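You operate a simulated robot arm through the tools that you are given. There is no shell and no other tool.

You are at the controls of a simulated robot arm. One attempt, no reset.

JOB
Press the blue clip onto the orange nameplate in the small press.
Fine: lay it lengthwise on the middle and set the blue knob to CLIP; only then free the green knob, pull the lever down, raise it and latch the green knob again. Leave the other clips.

The check looks at the end state, three seconds after you hand in, the way a careful person would. Anything else that was tipped, shoved, dropped, spilled or broken makes it a failure.

ROBOT AND FRAMES
A 6-joint arm with a four-finger gripper, fixed in place. Base frame: the origin is on the floor under the middle of its stand, x ahead of it, y to its left, z up; the work surface is at about z = 0.8. Lengths are in m, angles in rad, forces in N, time in s.
It reaches about 1.041 m from its shoulder. Its first joint turns from -2.897 to 2.897 rad. Payload 3.67 kg.
The tool frame sits at the grasp point between the pads (the TCP): z along the fingers, y along the line on which they close. The tips reach 0.028 m beyond it. The gripper opens to 0.112 m; its body begins 0.073 m behind the TCP.
Orientation is that of the tool frame in the base frame, as [roll, pitch, yaw] about the fixed x, y, z axes, in that order (R = Rz(yaw) Ry(pitch) Rx(roll)). With the fingers straight down and closing along the base's y, the tool's x points along the base's -x, its y along +y and its z along -z.

CONTROLS
- The arm moves only by the tool servo_tool. Its argument "plan" is a list of rows, each a list of 3 entries, a list of its own where there are three numbers: the shift along the base's x, y, z in units of 30 mm (1.0 is 30 mm), then the turn, a rotation vector about the base's x, y, z in units of 6 degrees (1.0 is 6 degrees), then the closure, from 0 (fully open) to 1 (shut). In form: [[[dx, dy, dz], [ax, ay, az], gripper], ...]. A call has 1 to 20 rows; each row shifts and turns the commanded pose from where the row before left it. A call with a number of a shift or a turn outside -1 to 1 is refused whole. A row lasts 0.2 s, in which the tool goes at most 0.05 m and 0.15 rad; a call with a longer step from one row to the next is refused whole, and so is a gripper value outside its range. A pose out of reach is approached as far as the arm can. The call stops where the force on the tool passes 60 N (or 10 N more than at its start, if that is more) or the arm is blocked; 0.2 s more then pass. The fingers move at their own pace (about 0.1025 m/s each) and stop on an object; they squeeze with about 43 N. The grip force told is the motor's: it shows also when the fingers shut on nothing. Time passes only in rows, and 0.2 s behind the last, so rows that do not move let the fingers close. The reply holds the time, the measured pose of the TCP, the force on the tool along the base axes, the opening and the grip force, in the units named above and with some noise, with the torque about the TCP (base axes, N m) and any sound that the robot's microphone picked up.
- Cameras (640 x 400 px; columns grow to the right, rows downward): "scene" is fixed at [0.2209, 0.4995, 1.3852]; the picture's right is [-0.37, -0.93, 0.00], its down [-0.33, 0.13, -0.93] and it looks along [0.87, -0.35, -0.35] (base axes); focal length 214 px, centre (320, 200). "wrist" rides on the gripper at [0.06, -0.018, -0.104] in the tool frame; the picture's right is [0.29, 0.96, 0.00], its down [-0.80, 0.24, -0.55] and it looks along [-0.53, 0.16, 0.83] (tool axes); focal length 234 px, centre (320, 200). There is no depth. A picture from a camera that has moved, and an enlarged one, comes with that camera's place and axes in the base frame and with its lens.
- capture(camera): a new picture of that camera. No time passes.
- zoom(camera, box): a new picture of the part [left, top, right, bottom] of that camera's present view, enlarged. No time passes.
- finish_job(): hands the job in; it is judged then, once.

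Nothing tells you positions but the pictures and the camera data. Unless the task says otherwise, let go and move clear before handing in.

The tools are called after "Emit:" as name(argument=value, ...) on one line, values as JSON. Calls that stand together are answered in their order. servo_tool: Moves the arm, as the interface text tells. Its arguments: {"type":"object","properties":{"plan":{"type":"array"}},"required":["plan"]} The other tools are called the same way: capture (camera) takes a picture; zoom (camera, box) takes an enlarged picture of a part of a camera's view; finish_job () hands the job in.

At the start:

```text
time: 0.0
tcp_pos: [0.4267, 0.3334, 1.3377]
tool_rot: [3.14, 0.002, 3.14]
force: [0.1, 0.2, -0.3]
torque: [-0.02, -0.01, -0.02]
gripper_width: 0.1119
finger_force: 0.3
```

scene: 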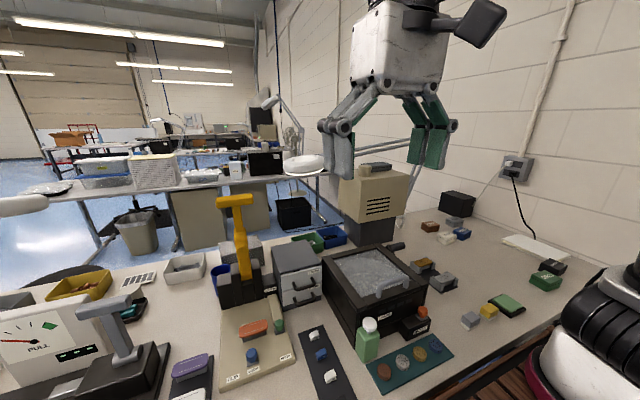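
wrist: 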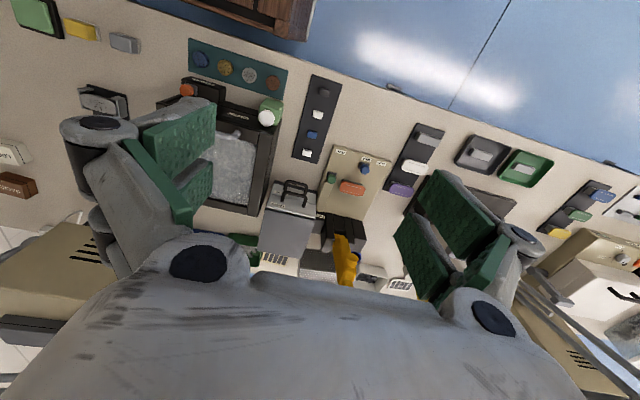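

I see a crowded bench with a small press (yellow lever, cream base plate, orange piece, blue and green knobs) and a strip of clips next to it. I'll zoom in to identify the details before moving.

Emit:
zoom(camera="scene", box=[180, 180, 360, 400])

Emit:
zoom(camera="scene", box=[210, 300, 350, 400])

Emit:
zoom(camera="wrist", box=[250, 60, 450, 290])

Emit:
zoom(camera="scene", box=[0, 250, 230, 400])

```text
1.82 times, centred on (270, 290) of scene
camera zoom: at [0.2209, 0.4995, 1.3852], right [-0.37, -0.93, 0.0], down [-0.33, 0.13, -0.93], along [0.87, -0.35, -0.35], focal length 390 px, centre (411, 36)
```

zoom: 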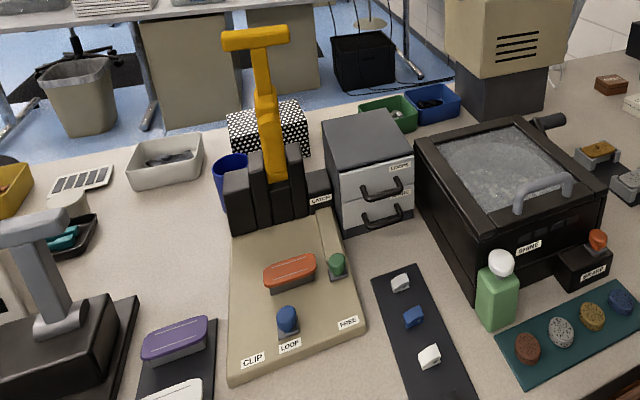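

```text
4.00 times, centred on (280, 350) of scene
camera zoom: at [0.2209, 0.4995, 1.3852], right [-0.37, -0.93, 0.0], down [-0.33, 0.13, -0.93], along [0.87, -0.35, -0.35], focal length 858 px, centre (480, -400)
```

zoom: 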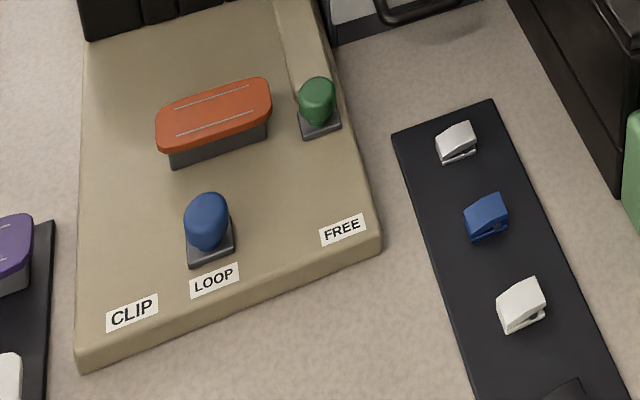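

```text
1.74 times, centred on (350, 175) of wrist
camera zoom: at [0.3658, 0.315, 1.4407], right [-0.29, 0.96, 0.0], down [0.8, 0.24, 0.56], along [0.53, 0.16, -0.83], focal length 407 px, centre (268, 244)
```

zoom: 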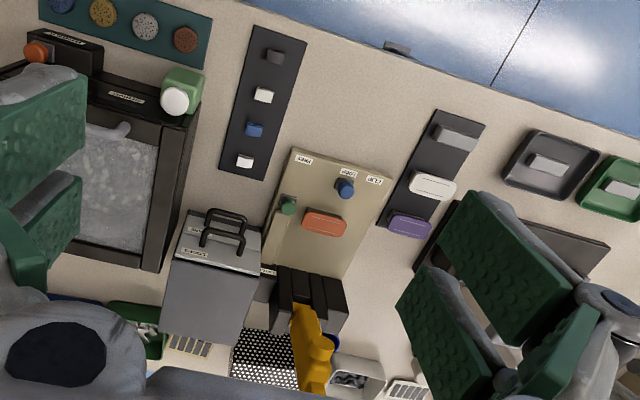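

```text
2.67 times, centred on (115, 325) of scene
camera zoom: at [0.2209, 0.4995, 1.3852], right [-0.37, -0.93, 0.0], down [-0.33, 0.13, -0.93], along [0.87, -0.35, -0.35], focal length 572 px, centre (867, -133)
```

zoom: 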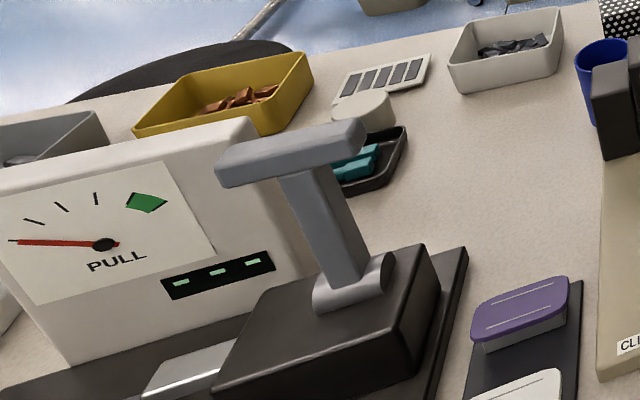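

The press sits around x≈0.6–0.8, y≈0.51, with the blue knob at LOOP, and the clip strip runs along x at y≈0.356 with the blue clip near x≈0.566. I'll lower the wrist camera a bit in free air for a closer look.

Emit:
servo_tool(plan=[[[-0.13, 0.557, -0.896], [0, 0, 0], 0], [[-0.13, 0.557, -0.896], [0, 0, 0], 0], [[-0.13, 0.557, -0.896], [0, 0, 0], 0], [[-0.13, 0.557, -0.896], [0, 0, 0], 0], [[-0.13, 0.557, -0.896], [0, 0, 0], 0], [[-0.13, 0.557, -0.896], [0, 0, 0], 0], [[-0.13, 0.557, -0.896], [0, 0, 0], 0]])

Emit:
capture(camera="wrist")

Emit:
capture(camera="scene")

```text
time: 1.6
tcp_pos: [0.4001, 0.4503, 1.1502]
tool_rot: [3.139, 0.002, 3.141]
force: [-0.4, -0.1, 0.3]
torque: [0.05, -0.01, 0.0]
gripper_width: 0.1118
finger_force: 0.0
```

```text
taken
camera wrist: at [0.3389, 0.4317, 1.2528], right [-0.29, 0.96, 0.0], down [0.8, 0.24, 0.56], along [0.53, 0.16, -0.83], focal length 234 px, centre (320, 200)
```

wrist: 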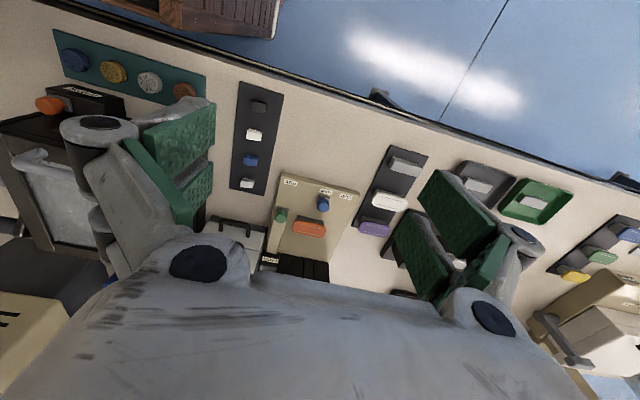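

```text
taken
```

scene: 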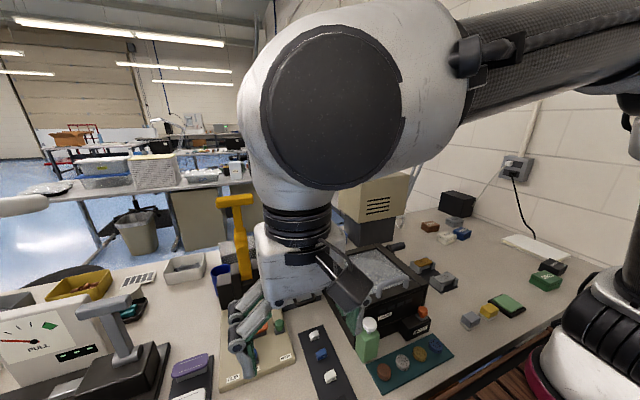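

The wrist view now shows the press base, knobs and clip strip between the fingers. I'll enlarge those parts.

Emit:
zoom(camera="wrist", box=[255, 160, 375, 280])

Emit:
zoom(camera="wrist", box=[215, 75, 305, 200])

Emit:
zoom(camera="wrist", box=[60, 80, 560, 390])

```text
3.33 times, centred on (315, 220) of wrist
camera zoom: at [0.3389, 0.4317, 1.2528], right [-0.29, 0.96, 0.0], down [0.8, 0.24, 0.56], along [0.53, 0.16, -0.83], focal length 781 px, centre (337, 133)
```

zoom: 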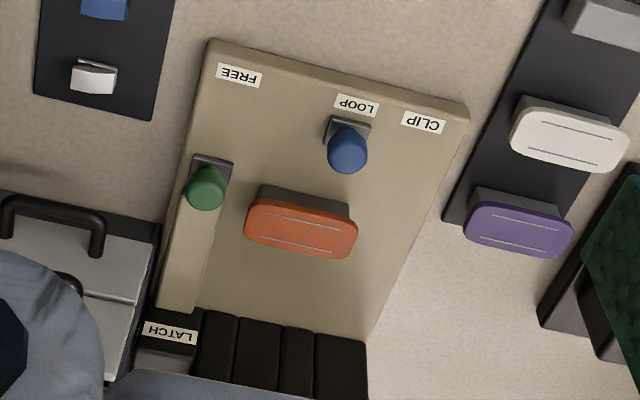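

```text
3.20 times, centred on (260, 138) of wrist
camera zoom: at [0.3389, 0.4317, 1.2528], right [-0.29, 0.96, 0.0], down [0.8, 0.24, 0.56], along [0.53, 0.16, -0.83], focal length 749 px, centre (512, 400)
```

zoom: 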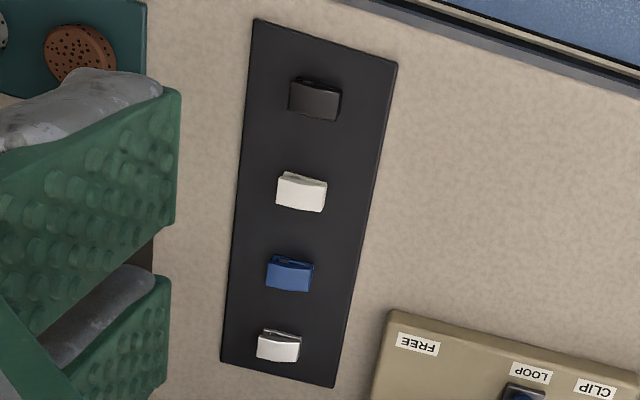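

```text
1.28 times, centred on (310, 235) of wrist
camera zoom: at [0.3389, 0.4317, 1.2528], right [-0.29, 0.96, 0.0], down [0.8, 0.24, 0.56], along [0.53, 0.16, -0.83], focal length 300 px, centre (333, 155)
```

zoom: 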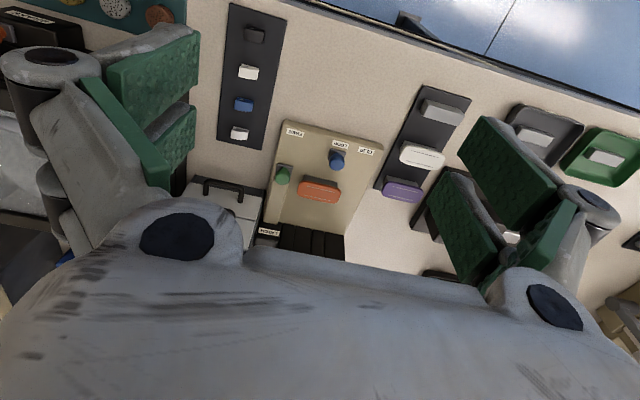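

The blue and green knobs look like sliders (blue at LOOP with CLIP to its +y side; green near the middle of a rail, FREE toward the robot and LATCH at the back). I'll now move above the clip strip for a close look at the blue clip.

Emit:
servo_tool(plan=[[[0.222, -0.722, -0.833], [0, 0, 0], 0], [[0.222, -0.722, -0.833], [0, 0, 0], 0], [[0.222, -0.722, -0.833], [0, 0, 0], 0], [[0.222, -0.722, -0.833], [0, 0, 0], 0], [[0.222, -0.722, -0.833], [0, 0, 0], 0], [[0.222, -0.722, -0.833], [0, 0, 0], 0]])

Emit:
capture(camera="wrist")

Emit:
zoom(camera="wrist", box=[250, 100, 420, 280])

Emit:
capture(camera="scene")

```text
time: 3.0
tcp_pos: [0.4404, 0.3205, 0.9987]
tool_rot: [3.14, 0.002, 3.141]
force: [0.0, -0.1, 0.2]
torque: [-0.02, -0.01, -0.03]
gripper_width: 0.1119
finger_force: 0.0
```

```text
taken
camera wrist: at [0.3794, 0.3017, 1.102], right [-0.29, 0.96, 0.0], down [0.8, 0.24, 0.56], along [0.53, 0.16, -0.83], focal length 234 px, centre (320, 200)
```

wrist: 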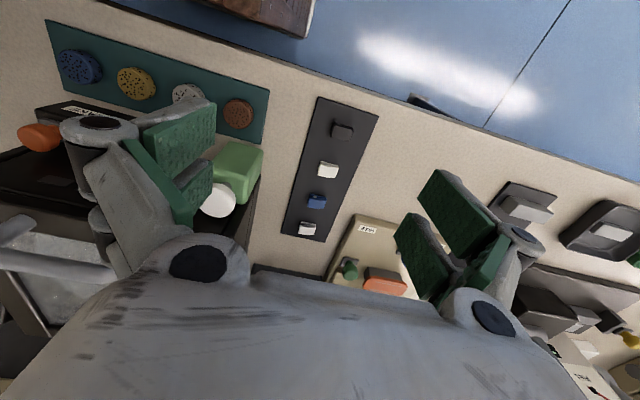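

```text
2.22 times, centred on (335, 190) of wrist
camera zoom: at [0.3794, 0.3017, 1.102], right [-0.29, 0.96, 0.0], down [0.8, 0.24, 0.56], along [0.53, 0.16, -0.83], focal length 520 px, centre (287, 222)
```

zoom: 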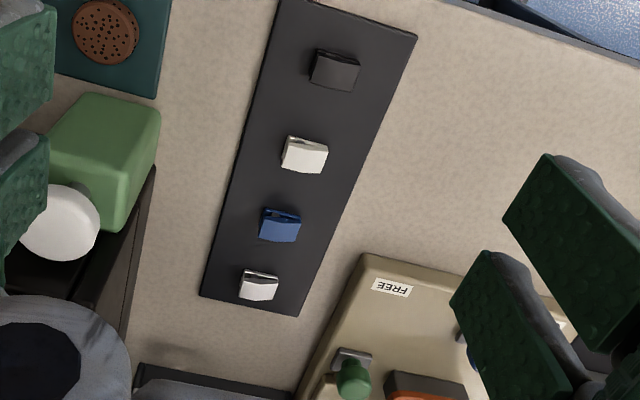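

```text
taken
```

scene: 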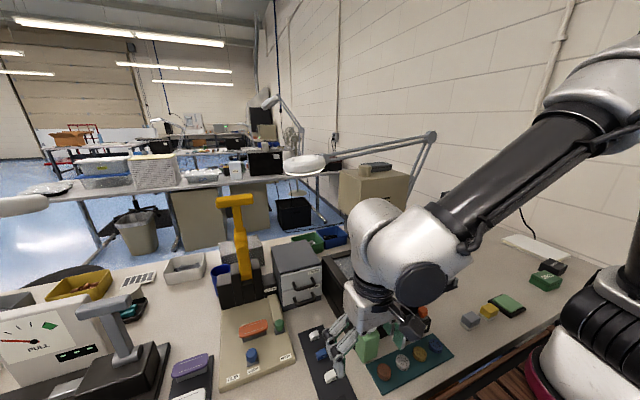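

The gripper hovers over the clip strip; a green bottle is close on the -y side (around x≈0.54, y≈0.24), so I'll use a partly closed gripper for picking. I'll look closer at the clip shapes from both cameras.

Emit:
zoom(camera="wrist", box=[275, 150, 355, 250])

Emit:
zoom(camera="scene", box=[300, 320, 350, 390])

Emit:
zoom(camera="scene", box=[200, 180, 310, 390])

Emit:
zoom(camera="scene", box=[210, 185, 270, 310])

```text
4.00 times, centred on (315, 200) of wrist
camera zoom: at [0.3794, 0.3017, 1.102], right [-0.29, 0.96, 0.0], down [0.8, 0.24, 0.56], along [0.53, 0.16, -0.83], focal length 937 px, centre (340, 200)
```

zoom: 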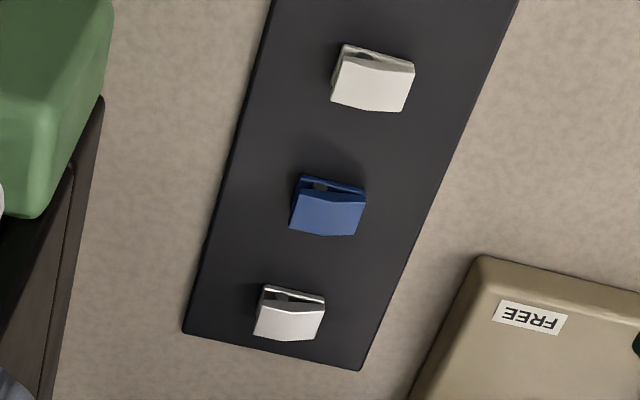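

```text
5.71 times, centred on (325, 355) of scene
camera zoom: at [0.2209, 0.4995, 1.3852], right [-0.37, -0.93, 0.0], down [-0.33, 0.13, -0.93], along [0.87, -0.35, -0.35], focal length 1226 px, centre (291, -686)
```

zoom: 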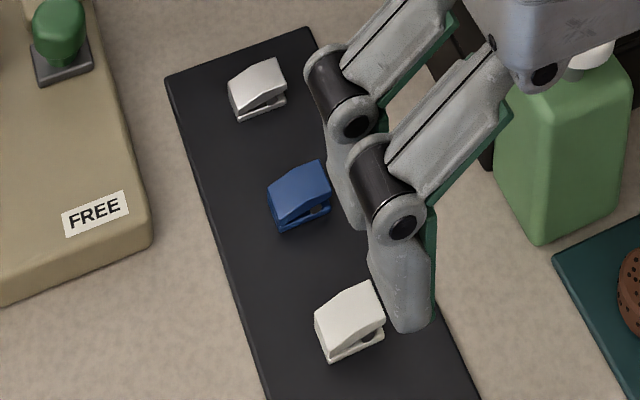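

```text
1.90 times, centred on (255, 285) of scene
camera zoom: at [0.2209, 0.4995, 1.3852], right [-0.37, -0.93, 0.0], down [-0.33, 0.13, -0.93], along [0.87, -0.35, -0.35], focal length 408 px, centre (444, 38)
```

zoom: 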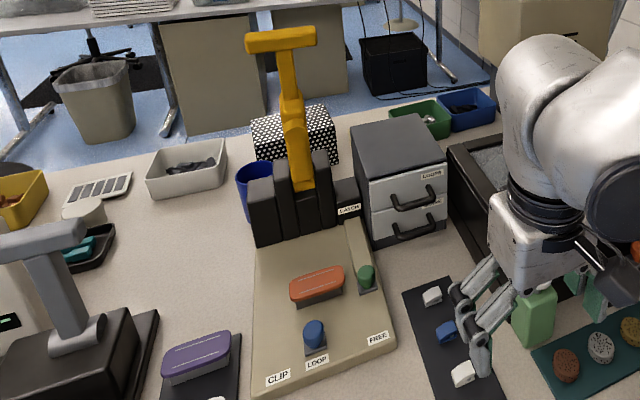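

```text
3.20 times, centred on (240, 248) of scene
camera zoom: at [0.2209, 0.4995, 1.3852], right [-0.37, -0.93, 0.0], down [-0.33, 0.13, -0.93], along [0.87, -0.35, -0.35], focal length 686 px, centre (576, 48)
```

zoom: 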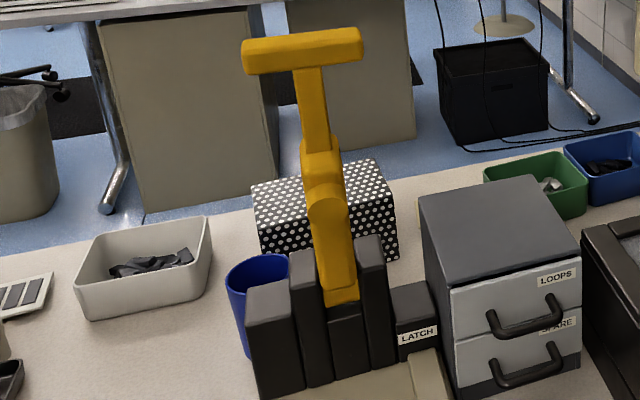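

The clips are small wedge clips about 27 mm long along y, and the press is aligned with the base axes. I'll move above the blue clip (≈0.568, 0.354) with the gripper partly closed to about 50 mm and check alignment.

Emit:
servo_tool(plan=[[[0.851, 0.223, -0.3], [0, 0, 0], 0.554], [[0.851, 0.223, -0.3], [0, 0, 0], 0.554], [[0.851, 0.223, -0.3], [0, 0, 0], 0.554], [[0.851, 0.223, -0.3], [0, 0, 0], 0.554], [[0.851, 0.223, -0.3], [0, 0, 0], 0.554], [[0, 0, -0.5], [0, 0, 0], 0.554]])

Emit:
capture(camera="wrist")

Emit:
capture(camera="scene")

```text
time: 4.4
tcp_pos: [0.5675, 0.3539, 0.9381]
tool_rot: [3.141, 0.002, 3.141]
force: [-0.7, -0.8, 0.5]
torque: [0.02, -0.01, -0.02]
gripper_width: 0.0497
finger_force: 0.0
```

```text
taken
camera wrist: at [0.506, 0.3349, 1.0419], right [-0.29, 0.96, 0.0], down [0.8, 0.24, 0.56], along [0.53, 0.16, -0.83], focal length 234 px, centre (320, 200)
```

wrist: 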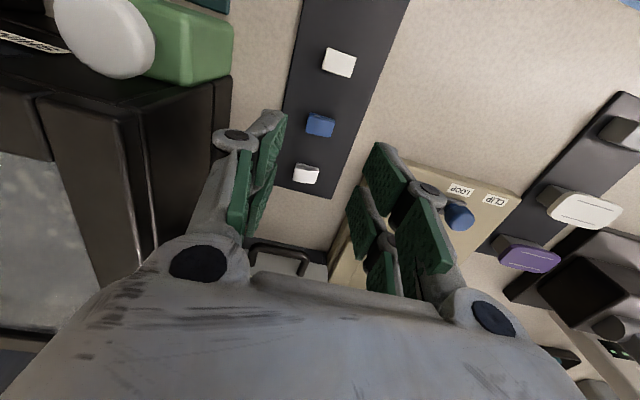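

```text
taken
```

scene: 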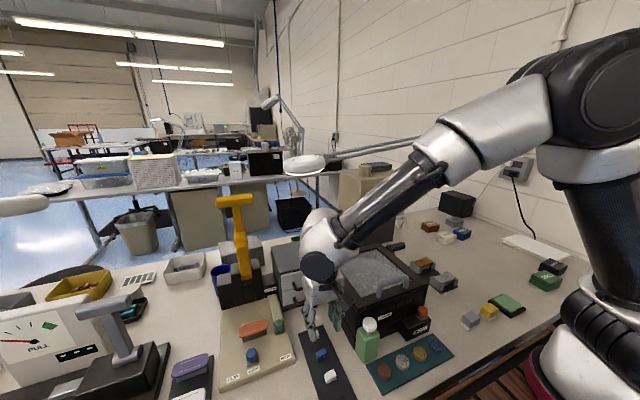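

The blue clip is directly below the TCP, between the pads, and the neighbours and the box are clear. I'll descend most of the way and check again.

Emit:
servo_tool(plan=[[[0, 0, -0.65], [0, 0, 0], 0.554], [[0, 0, -0.65], [0, 0, 0], 0.554], [[0, 0, -0.65], [0, 0, 0], 0.554], [[0, 0, -0.65], [0, 0, 0], 0.554]])

Emit:
capture(camera="wrist")

Emit:
zoom(camera="scene", box=[280, 290, 380, 390])

Emit:
zoom(camera="wrist", box=[220, 90, 420, 250])

```text
time: 5.4
tcp_pos: [0.5664, 0.354, 0.8607]
tool_rot: [3.139, 0.001, -3.14]
force: [0.3, 0.4, -0.1]
torque: [0.01, -0.02, -0.02]
gripper_width: 0.0499
finger_force: 0.0
```

```text
taken
camera wrist: at [0.5064, 0.3349, 0.9644], right [-0.29, 0.96, 0.0], down [0.8, 0.24, 0.56], along [0.53, 0.16, -0.83], focal length 234 px, centre (320, 200)
```

wrist: 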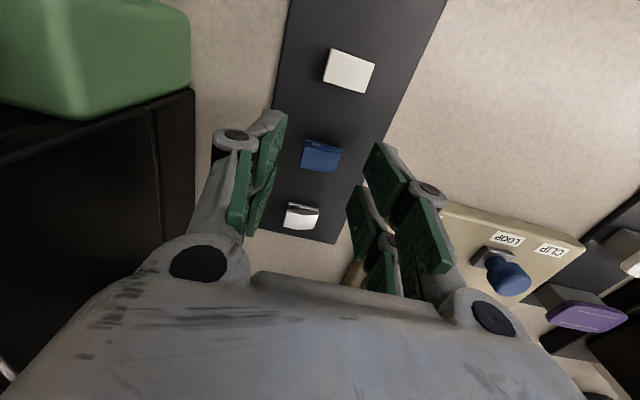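

```text
4.00 times, centred on (330, 340) of scene
camera zoom: at [0.2209, 0.4995, 1.3852], right [-0.37, -0.93, 0.0], down [-0.33, 0.13, -0.93], along [0.87, -0.35, -0.35], focal length 858 px, centre (280, -360)
```

zoom: 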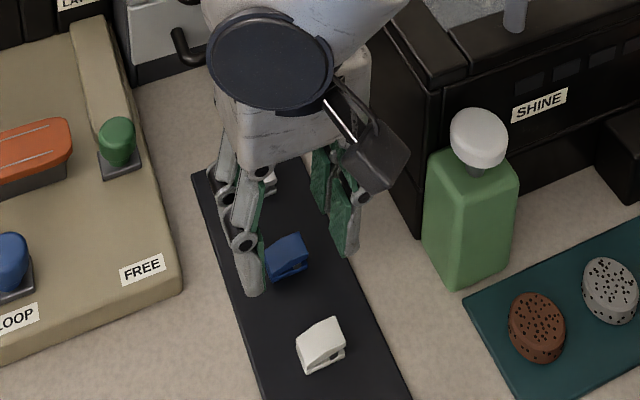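

```text
2.50 times, centred on (320, 170) of wrist
camera zoom: at [0.5064, 0.3349, 0.9644], right [-0.29, 0.96, 0.0], down [0.8, 0.24, 0.56], along [0.53, 0.16, -0.83], focal length 585 px, centre (320, 275)
```

zoom: 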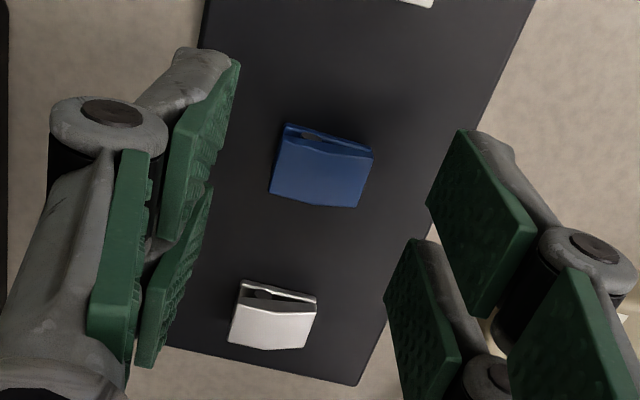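

The clip sits well between the pads. I'll descend the last 25 mm (tips a few mm above the strip) and close on it.

Emit:
servo_tool(plan=[[[0.04, 0, -0.43], [0, 0, 0], 0.554], [[0.04, 0, -0.43], [0, 0, 0], 0.554], [[0, 0, 0], [0, 0, 0], 0.554]])

Emit:
zoom(camera="scene", box=[290, 310, 370, 390])

Emit:
zoom(camera="wrist", box=[220, 90, 420, 250])

```text
time: 6.2
tcp_pos: [0.5699, 0.3542, 0.834]
tool_rot: [3.138, 0.001, -3.142]
force: [0.0, -0.2, 0.6]
torque: [-0.02, 0.0, -0.01]
gripper_width: 0.05
finger_force: 0.1
```

```text
5.00 times, centred on (330, 350) of scene
camera zoom: at [0.2209, 0.4995, 1.3852], right [-0.37, -0.93, 0.0], down [-0.33, 0.13, -0.93], along [0.87, -0.35, -0.35], focal length 1072 px, centre (270, -550)
```

zoom: 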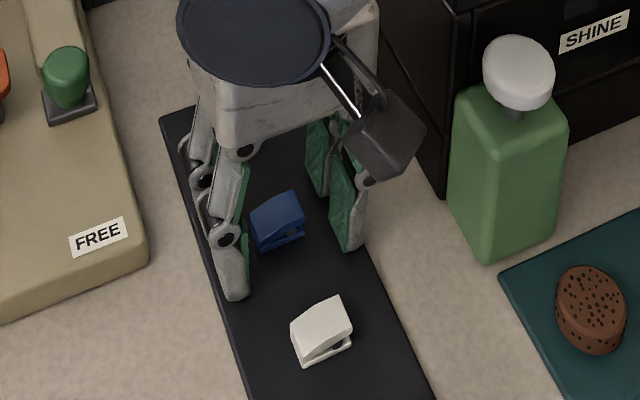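

```text
2.50 times, centred on (320, 170) of wrist
camera zoom: at [0.5089, 0.3351, 0.9385], right [-0.29, 0.96, 0.0], down [0.8, 0.24, 0.56], along [0.53, 0.16, -0.83], focal length 585 px, centre (320, 275)
```

zoom: 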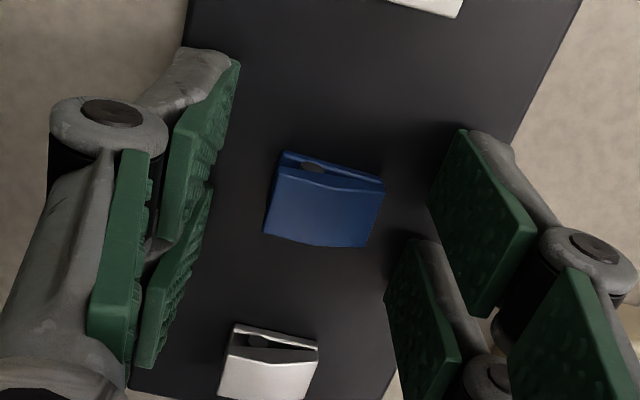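

Aligned; no contact yet. Closing on the blue clip.

Emit:
servo_tool(plan=[[[0, 0, 0], [0, 0, 0], 0.65], [[0, 0, 0], [0, 0, 0], 0.75], [[0, 0, 0], [0, 0, 0], 0.85], [[0, 0, 0], [0, 0, 0], 1.0], [[0, 0, 0], [0, 0, 0], 1.0]])

Emit:
zoom(camera="wrist", box=[220, 90, 420, 250])

Emit:
zoom(camera="scene", box=[290, 310, 370, 390])

```text
time: 7.4
tcp_pos: [0.5695, 0.3545, 0.8355]
tool_rot: [3.14, 0.002, 3.14]
force: [-0.1, -0.5, -0.3]
torque: [0.01, 0.0, -0.02]
gripper_width: 0.0248
finger_force: 43.0
```

```text
2.50 times, centred on (320, 170) of wrist
camera zoom: at [0.5089, 0.3351, 0.9386], right [-0.29, 0.96, 0.0], down [0.8, 0.24, 0.56], along [0.53, 0.16, -0.83], focal length 585 px, centre (320, 275)
```

zoom: 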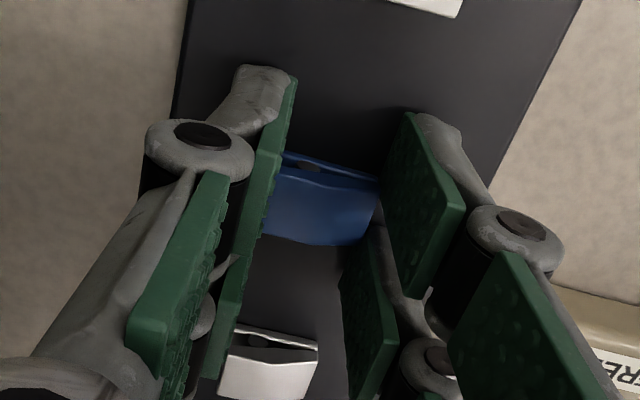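

```text
5.00 times, centred on (330, 350) of scene
camera zoom: at [0.2209, 0.4995, 1.3852], right [-0.37, -0.93, 0.0], down [-0.33, 0.13, -0.93], along [0.87, -0.35, -0.35], focal length 1072 px, centre (270, -550)
```

zoom: 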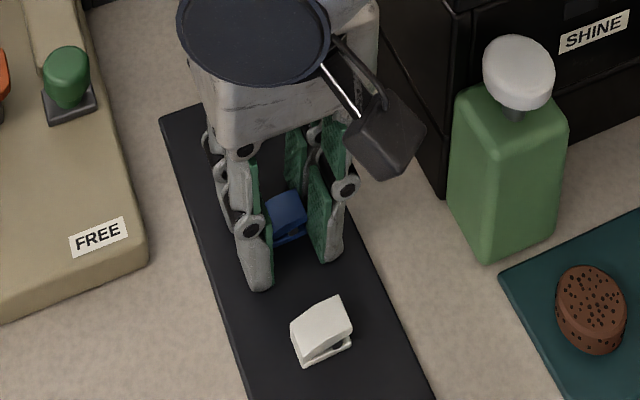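

The clip is held at 24.8 mm with 43 N. Lifting straight up and checking.

Emit:
servo_tool(plan=[[[0, 0, 0.3], [0, 0, 0], 1.0], [[0, 0, 0.6], [0, 0, 0], 1.0], [[0, 0, 0.9], [0, 0, 0], 1.0], [[0, 0, 1.0], [0, 0, 0], 1.0], [[0, 0, 1.0], [0, 0, 0], 1.0]])

Emit:
capture(camera="wrist")

Emit:
zoom(camera="wrist", box=[220, 50, 420, 250])

Emit:
zoom(camera="scene", box=[270, 270, 370, 390])

```text
time: 8.6
tcp_pos: [0.5695, 0.3527, 0.9494]
tool_rot: [3.141, 0.002, 3.141]
force: [0.4, 0.0, 0.4]
torque: [0.0, 0.03, -0.01]
gripper_width: 0.0245
finger_force: 43.2
```

```text
taken
camera wrist: at [0.509, 0.3349, 1.0526], right [-0.29, 0.96, 0.0], down [0.8, 0.24, 0.56], along [0.53, 0.16, -0.83], focal length 234 px, centre (320, 200)
```

wrist: 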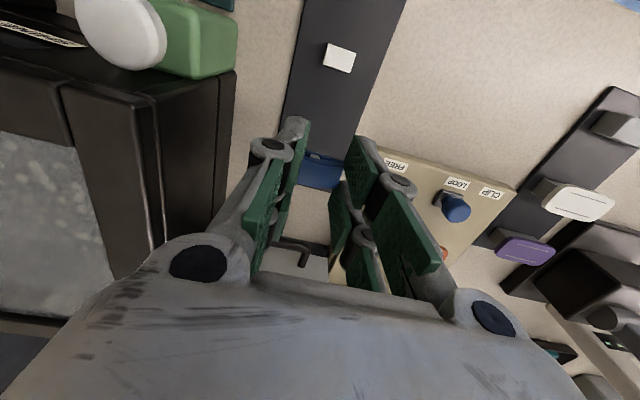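

```text
2.00 times, centred on (320, 150) of wrist
camera zoom: at [0.509, 0.3349, 1.0526], right [-0.29, 0.96, 0.0], down [0.8, 0.24, 0.56], along [0.53, 0.16, -0.83], focal length 468 px, centre (320, 300)
```

zoom: 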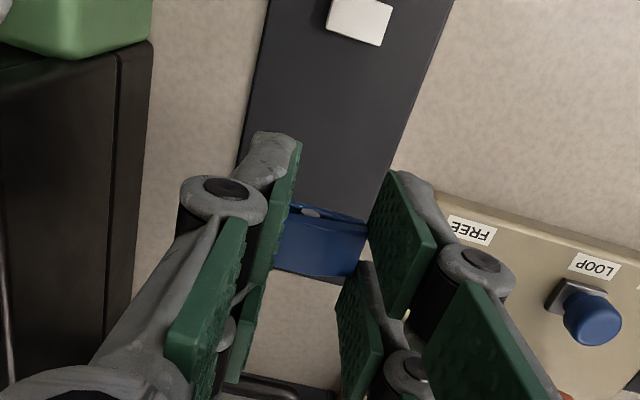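

```text
3.33 times, centred on (320, 330) of scene
camera zoom: at [0.2209, 0.4995, 1.3852], right [-0.37, -0.93, 0.0], down [-0.33, 0.13, -0.93], along [0.87, -0.35, -0.35], focal length 715 px, centre (320, -233)
```

zoom: 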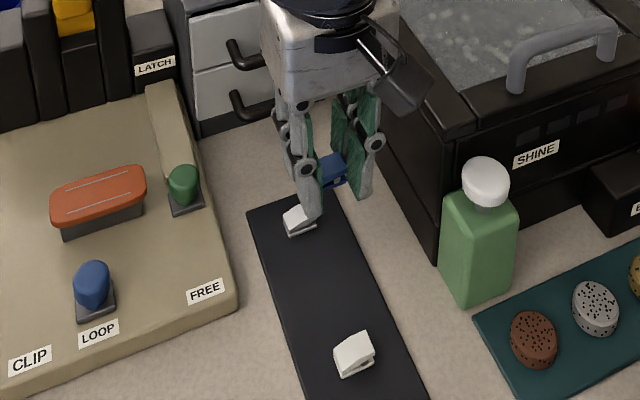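

The clip came up cleanly and the white clips stayed put. I'll carry it above the nameplate (≈0.678, 0.507) at a safe height and check alignment.

Emit:
servo_tool(plan=[[[0.3, 0.857, 0.3], [0, 0, 0], 1.0], [[0.5, 0.857, 0.3], [0, 0, 0], 1.0], [[0.7, 0.857, 0.1], [0, 0, 0], 1.0], [[0.7, 0.857, 0], [0, 0, 0], 1.0], [[0.7, 0.857, 0], [0, 0, 0], 1.0], [[0.717, 0.857, 0], [0, 0, 0], 1.0]])

Emit:
capture(camera="wrist")

Emit:
zoom(camera="wrist", box=[220, 50, 420, 250])

Emit:
capture(camera="scene")

Emit:
zoom(camera="scene", box=[200, 180, 320, 380])

```text
time: 10.0
tcp_pos: [0.6776, 0.508, 0.9698]
tool_rot: [3.14, 0.001, 3.14]
force: [-0.2, -0.5, 1.6]
torque: [0.02, -0.04, -0.02]
gripper_width: 0.0245
finger_force: 43.0
```

```text
taken
camera wrist: at [0.6166, 0.4898, 1.0737], right [-0.29, 0.96, 0.0], down [0.8, 0.24, 0.56], along [0.53, 0.16, -0.83], focal length 234 px, centre (320, 200)
```

wrist: 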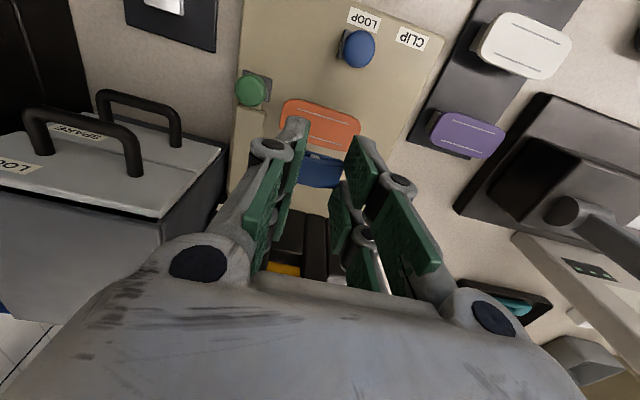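

```text
2.00 times, centred on (320, 150) of wrist
camera zoom: at [0.6166, 0.4898, 1.0737], right [-0.29, 0.96, 0.0], down [0.8, 0.24, 0.56], along [0.53, 0.16, -0.83], focal length 468 px, centre (320, 300)
```

zoom: 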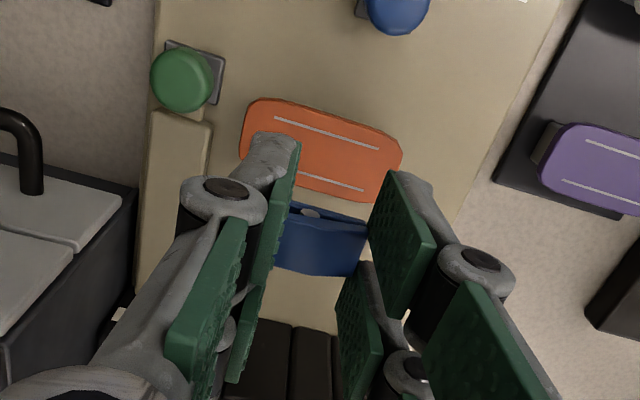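

```text
taken
```

scene: 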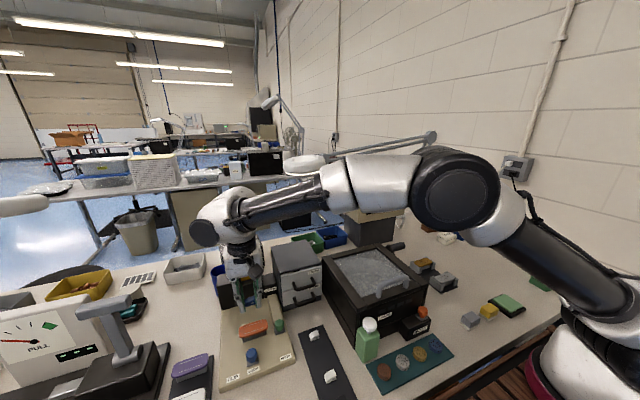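

```text
2.00 times, centred on (260, 280) of scene
camera zoom: at [0.2209, 0.4995, 1.3852], right [-0.37, -0.93, 0.0], down [-0.33, 0.13, -0.93], along [0.87, -0.35, -0.35], focal length 429 px, centre (440, 40)
```

zoom: 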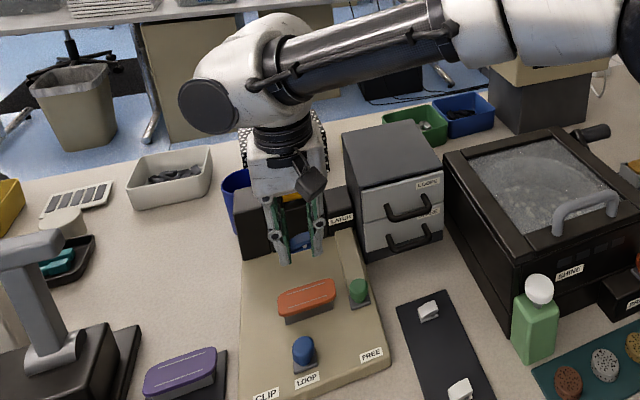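

The nameplate's top centre works out to about (0.679, 0.509, 0.849), aligned with y, and the held clip is centred in the pads. I'll descend to just above contact.

Emit:
servo_tool(plan=[[[0.047, 0.033, -0.8], [0, 0, 0], 1.0], [[0, 0, -0.8], [0, 0, 0], 1.0], [[0, 0, -0.8], [0, 0, 0], 1.0], [[0, 0, 0], [0, 0, 0], 1.0]])

Emit:
capture(camera="wrist")

Emit:
zoom(camera="wrist", box=[220, 90, 420, 250])

Emit:
zoom(camera="scene", box=[210, 270, 310, 370])

```text
time: 11.0
tcp_pos: [0.6784, 0.5097, 0.8973]
tool_rot: [3.14, 0.002, -3.141]
force: [-1.4, -0.6, 0.2]
torque: [-0.03, 0.01, 0.03]
gripper_width: 0.0243
finger_force: 43.0
```

```text
taken
camera wrist: at [0.6187, 0.4905, 1.0015], right [-0.29, 0.96, 0.0], down [0.8, 0.24, 0.56], along [0.53, 0.16, -0.83], focal length 234 px, centre (320, 200)
```

wrist: 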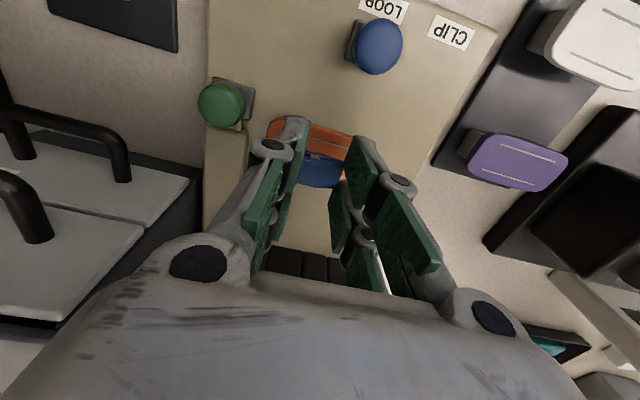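

```text
2.50 times, centred on (320, 170) of wrist
camera zoom: at [0.6187, 0.4905, 1.0015], right [-0.29, 0.96, 0.0], down [0.8, 0.24, 0.56], along [0.53, 0.16, -0.83], focal length 585 px, centre (320, 275)
```

zoom: 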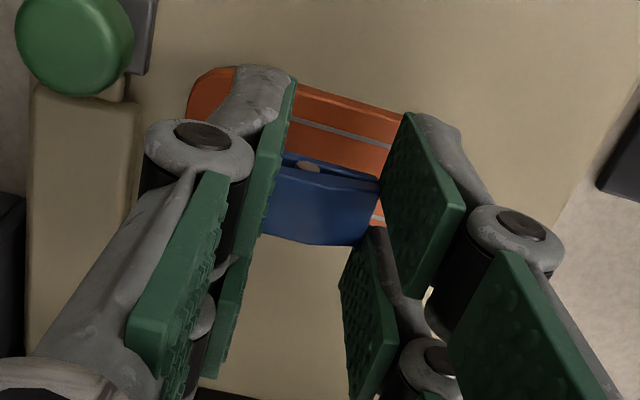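

```text
4.00 times, centred on (260, 320) of scene
camera zoom: at [0.2209, 0.4995, 1.3852], right [-0.37, -0.93, 0.0], down [-0.33, 0.13, -0.93], along [0.87, -0.35, -0.35], focal length 858 px, centre (560, -280)
```

zoom: 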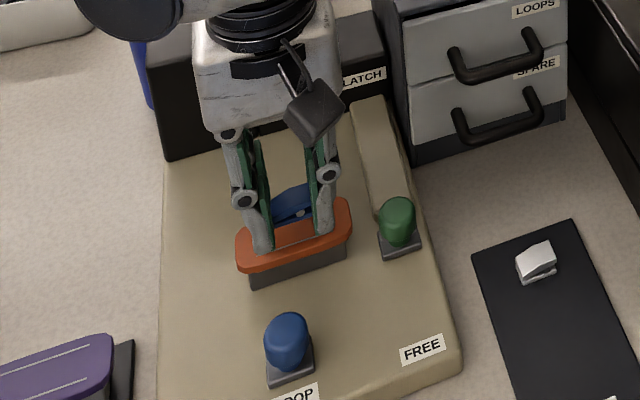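

The clip is centred between the two lines of the nameplate, about 15–18 mm above it. Lowering gently until contact shows in the force reading.

Emit:
servo_tool(plan=[[[0, 0, -0.1], [0, 0, 0], 1.0], [[0, 0, -0.1], [0, 0, 0], 1.0], [[0, 0, -0.1], [0, 0, 0], 1.0], [[0, 0, -0.1], [0, 0, 0], 1.0], [[0, 0, 0], [0, 0, 0], 1.0]])

Emit:
zoom(camera="scene", box=[230, 300, 290, 350])

```text
time: 12.2
tcp_pos: [0.6797, 0.5083, 0.8859]
tool_rot: [3.139, 0.002, 3.14]
force: [0.8, -0.7, -0.4]
torque: [-0.02, -0.01, -0.02]
gripper_width: 0.0247
finger_force: 42.8
```

```text
8.00 times, centred on (260, 325) of scene
camera zoom: at [0.2209, 0.4995, 1.3852], right [-0.37, -0.93, 0.0], down [-0.33, 0.13, -0.93], along [0.87, -0.35, -0.35], focal length 1716 px, centre (800, -800)
```

zoom: 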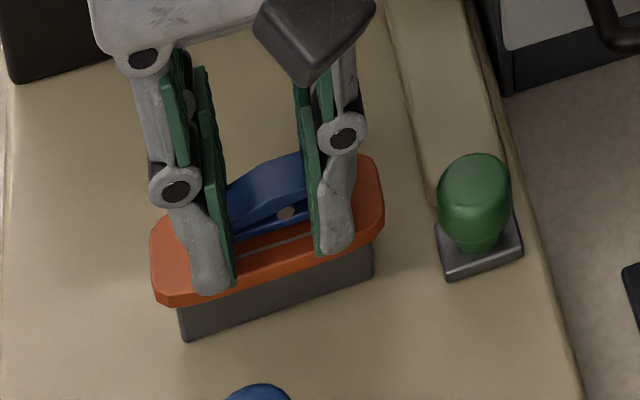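

Still free of contact; continuing in 1.5 mm steps.

Emit:
servo_tool(plan=[[[0, 0, -0.05], [0, 0, 0], 1.0], [[0, 0, -0.05], [0, 0, 0], 1.0], [[0, 0, 0], [0, 0, 0], 1.0]])

Emit:
zoom(camera="scene", box=[230, 300, 290, 350])

```text
time: 13.0
tcp_pos: [0.6783, 0.5084, 0.8829]
tool_rot: [3.141, 0.0, -3.14]
force: [0.3, 0.4, -0.1]
torque: [0.03, 0.02, -0.04]
gripper_width: 0.0246
finger_force: 42.9
```

```text
8.00 times, centred on (260, 325) of scene
camera zoom: at [0.2209, 0.4995, 1.3852], right [-0.37, -0.93, 0.0], down [-0.33, 0.13, -0.93], along [0.87, -0.35, -0.35], focal length 1716 px, centre (800, -800)
```

zoom: 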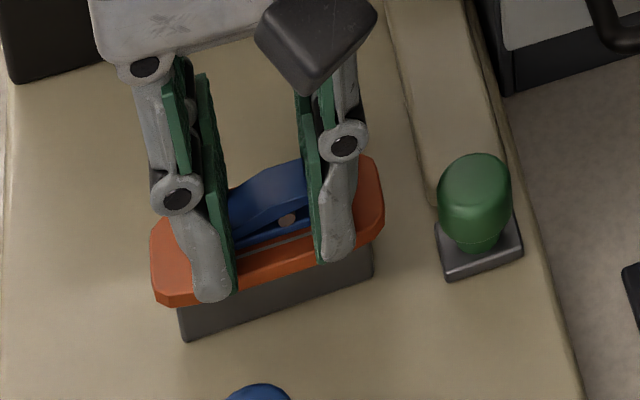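

No contact yet; going on in 1 mm steps.

Emit:
servo_tool(plan=[[[0, 0, -0.04], [0, 0, 0], 1.0], [[0, 0, -0.04], [0, 0, 0], 1.0], [[0, 0, 0], [0, 0, 0], 1.0]])

Emit:
zoom(camera="scene", box=[230, 300, 290, 350])

```text
time: 13.8
tcp_pos: [0.6786, 0.5099, 0.8812]
tool_rot: [3.139, 0.002, -3.141]
force: [0.1, -1.1, 16.1]
torque: [-0.06, -0.05, 0.01]
gripper_width: 0.0246
finger_force: 43.1
```

```text
8.00 times, centred on (260, 325) of scene
camera zoom: at [0.2209, 0.4995, 1.3852], right [-0.37, -0.93, 0.0], down [-0.33, 0.13, -0.93], along [0.87, -0.35, -0.35], focal length 1716 px, centre (800, -800)
```

zoom: 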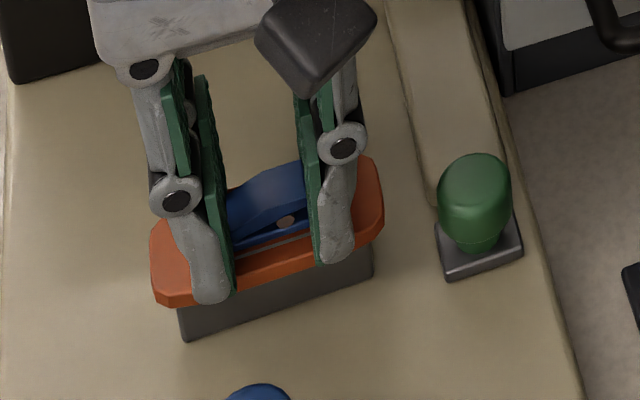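

Contact at z≈0.881 with 16 N: the clip is seated on the nameplate. Releasing gently and rising.

Emit:
servo_tool(plan=[[[0, 0, 0.02], [0, 0, 0], 1.0], [[0, 0, 0], [0, 0, 0], 0.72], [[0, 0, 0], [0, 0, 0], 0.62], [[0, 0, 0], [0, 0, 0], 0.55], [[0, 0, 0], [0, 0, 0], 0.55]])

Emit:
zoom(camera="scene", box=[230, 300, 290, 350])

Emit:
zoom(camera="wrist", box=[220, 90, 420, 250])

```text
time: 15.0
tcp_pos: [0.678, 0.5096, 0.881]
tool_rot: [3.141, 0.001, -3.141]
force: [-0.5, 0.2, 0.7]
torque: [-0.01, -0.01, -0.01]
gripper_width: 0.0501
finger_force: 0.1
```

```text
8.00 times, centred on (260, 325) of scene
camera zoom: at [0.2209, 0.4995, 1.3852], right [-0.37, -0.93, 0.0], down [-0.33, 0.13, -0.93], along [0.87, -0.35, -0.35], focal length 1716 px, centre (800, -800)
```

zoom: 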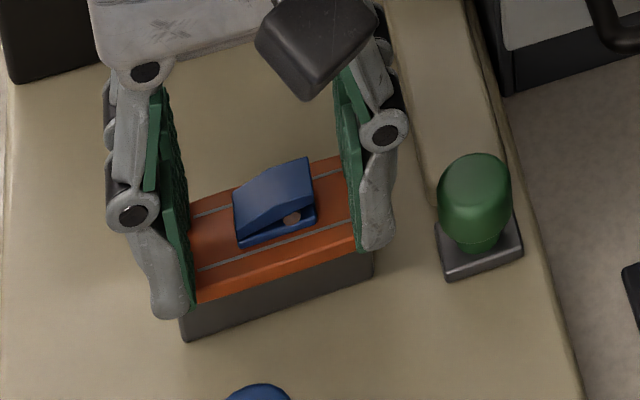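

```text
2.50 times, centred on (320, 170) of wrist
camera zoom: at [0.6183, 0.4902, 0.9846], right [-0.29, 0.96, 0.0], down [0.8, 0.24, 0.56], along [0.53, 0.16, -0.83], focal length 585 px, centre (320, 275)
```

zoom: 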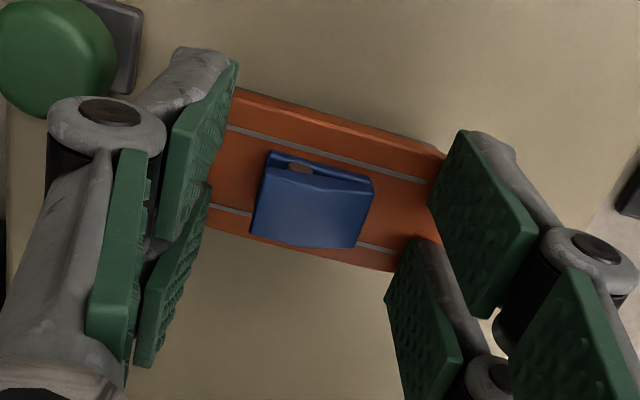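

The clip lies lengthwise on the nameplate between the two lines. I'll rise straight up and check the centring.

Emit:
servo_tool(plan=[[[0, 0, 0.4], [0, 0, 0], 0.55], [[0, 0, 0.8], [0, 0, 0], 0.55], [[-0.3, 0, 1.0], [0, 0, 0], 0.55], [[-0.8, 0, 0.6], [0, 0, 0], 0.55]])

Emit:
capture(camera="wrist")

Emit:
zoom(camera="wrist", box=[250, 90, 390, 200])

Emit:
zoom(camera="scene", box=[230, 300, 290, 350])

```text
time: 16.0
tcp_pos: [0.6466, 0.509, 0.9648]
tool_rot: [3.141, 0.001, -3.141]
force: [0.7, -0.4, -1.5]
torque: [0.02, 0.01, -0.02]
gripper_width: 0.0506
finger_force: 0.1
```

```text
taken
camera wrist: at [0.586, 0.4903, 1.0684], right [-0.29, 0.96, 0.0], down [0.8, 0.24, 0.56], along [0.53, 0.16, -0.83], focal length 234 px, centre (320, 200)
```

wrist: 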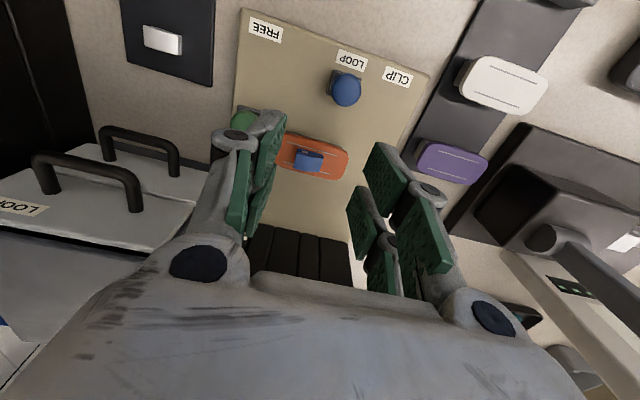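

```text
3.64 times, centred on (320, 145) of wrist
camera zoom: at [0.586, 0.4903, 1.0684], right [-0.29, 0.96, 0.0], down [0.8, 0.24, 0.56], along [0.53, 0.16, -0.83], focal length 852 px, centre (320, 400)
```

zoom: 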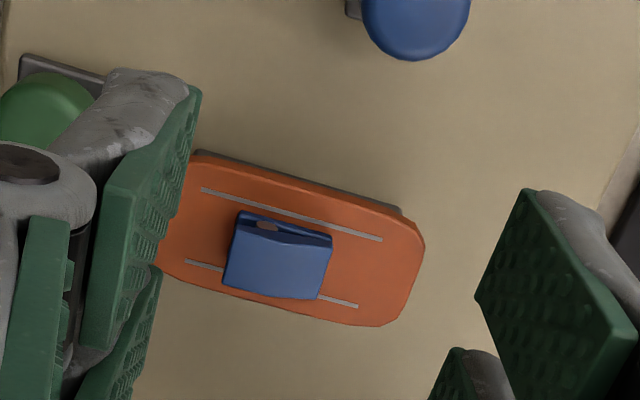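

```text
8.00 times, centred on (260, 325) of scene
camera zoom: at [0.2209, 0.4995, 1.3852], right [-0.37, -0.93, 0.0], down [-0.33, 0.13, -0.93], along [0.87, -0.35, -0.35], focal length 1716 px, centre (800, -800)
```

zoom: 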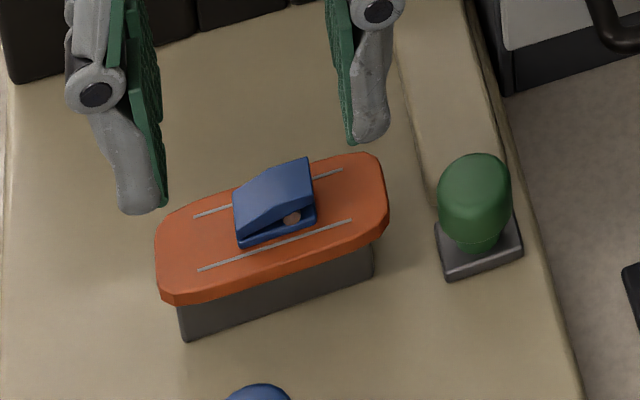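

The clip is centred on the nameplate to within 1–2 mm. Next is the blue knob at about (0.610, 0.521, top 0.845): I'll go above it with a half-open gripper.

Emit:
servo_tool(plan=[[[-0.48, 0.2, -0.3], [0, 0, 0], 0.5], [[-0.48, 0.2, -0.5], [0, 0, 0], 0.5], [[0, 0, -0.4], [0, 0, 0], 0.5], [[0, 0, 0], [0, 0, 0], 0.5]])

Emit:
capture(camera="wrist")

Emit:
zoom(camera="wrist", box=[230, 80, 410, 210])

Emit:
zoom(camera="scene", box=[210, 300, 310, 390])

```text
time: 17.0
tcp_pos: [0.6176, 0.5213, 0.9286]
tool_rot: [3.14, 0.002, 3.141]
force: [-0.2, 0.6, 0.0]
torque: [-0.02, 0.03, -0.02]
gripper_width: 0.0563
finger_force: 0.0
```

```text
taken
camera wrist: at [0.5568, 0.5027, 1.0329], right [-0.29, 0.96, 0.0], down [0.8, 0.24, 0.56], along [0.53, 0.16, -0.83], focal length 234 px, centre (320, 200)
```

wrist: 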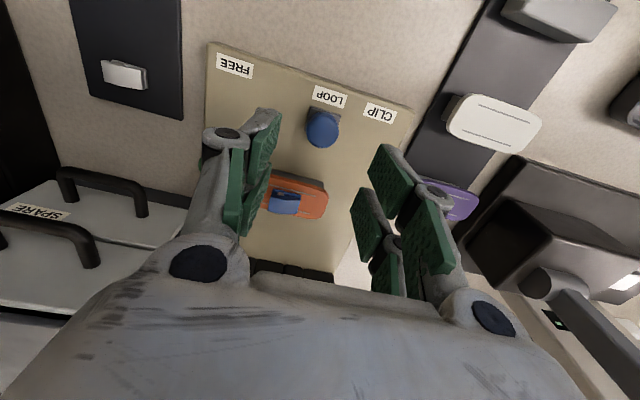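

```text
3.08 times, centred on (320, 145) of wrist
camera zoom: at [0.5568, 0.5027, 1.0329], right [-0.29, 0.96, 0.0], down [0.8, 0.24, 0.56], along [0.53, 0.16, -0.83], focal length 720 px, centre (320, 369)
```

zoom: 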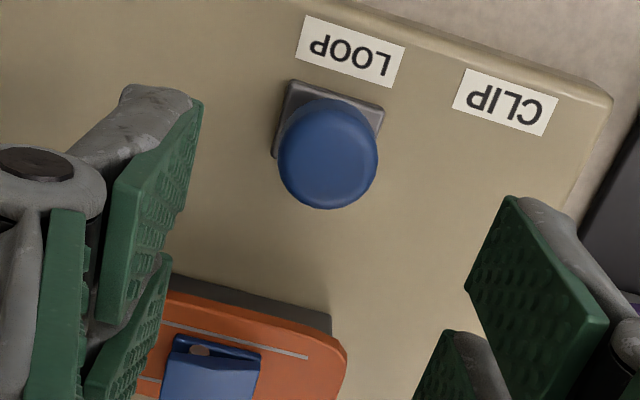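

```text
4.44 times, centred on (260, 345) of scene
camera zoom: at [0.2209, 0.4995, 1.3852], right [-0.37, -0.93, 0.0], down [-0.33, 0.13, -0.93], along [0.87, -0.35, -0.35], focal length 953 px, centre (587, -444)
```

zoom: 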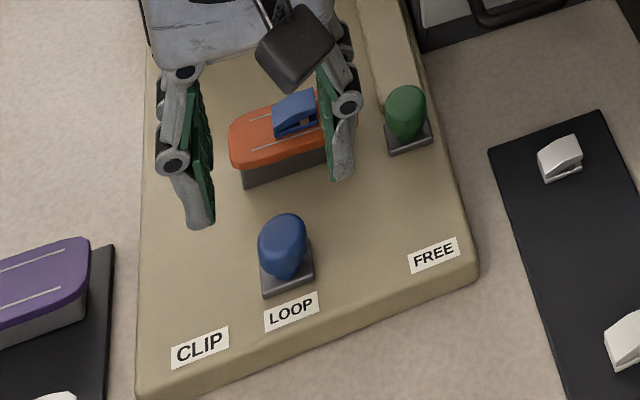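

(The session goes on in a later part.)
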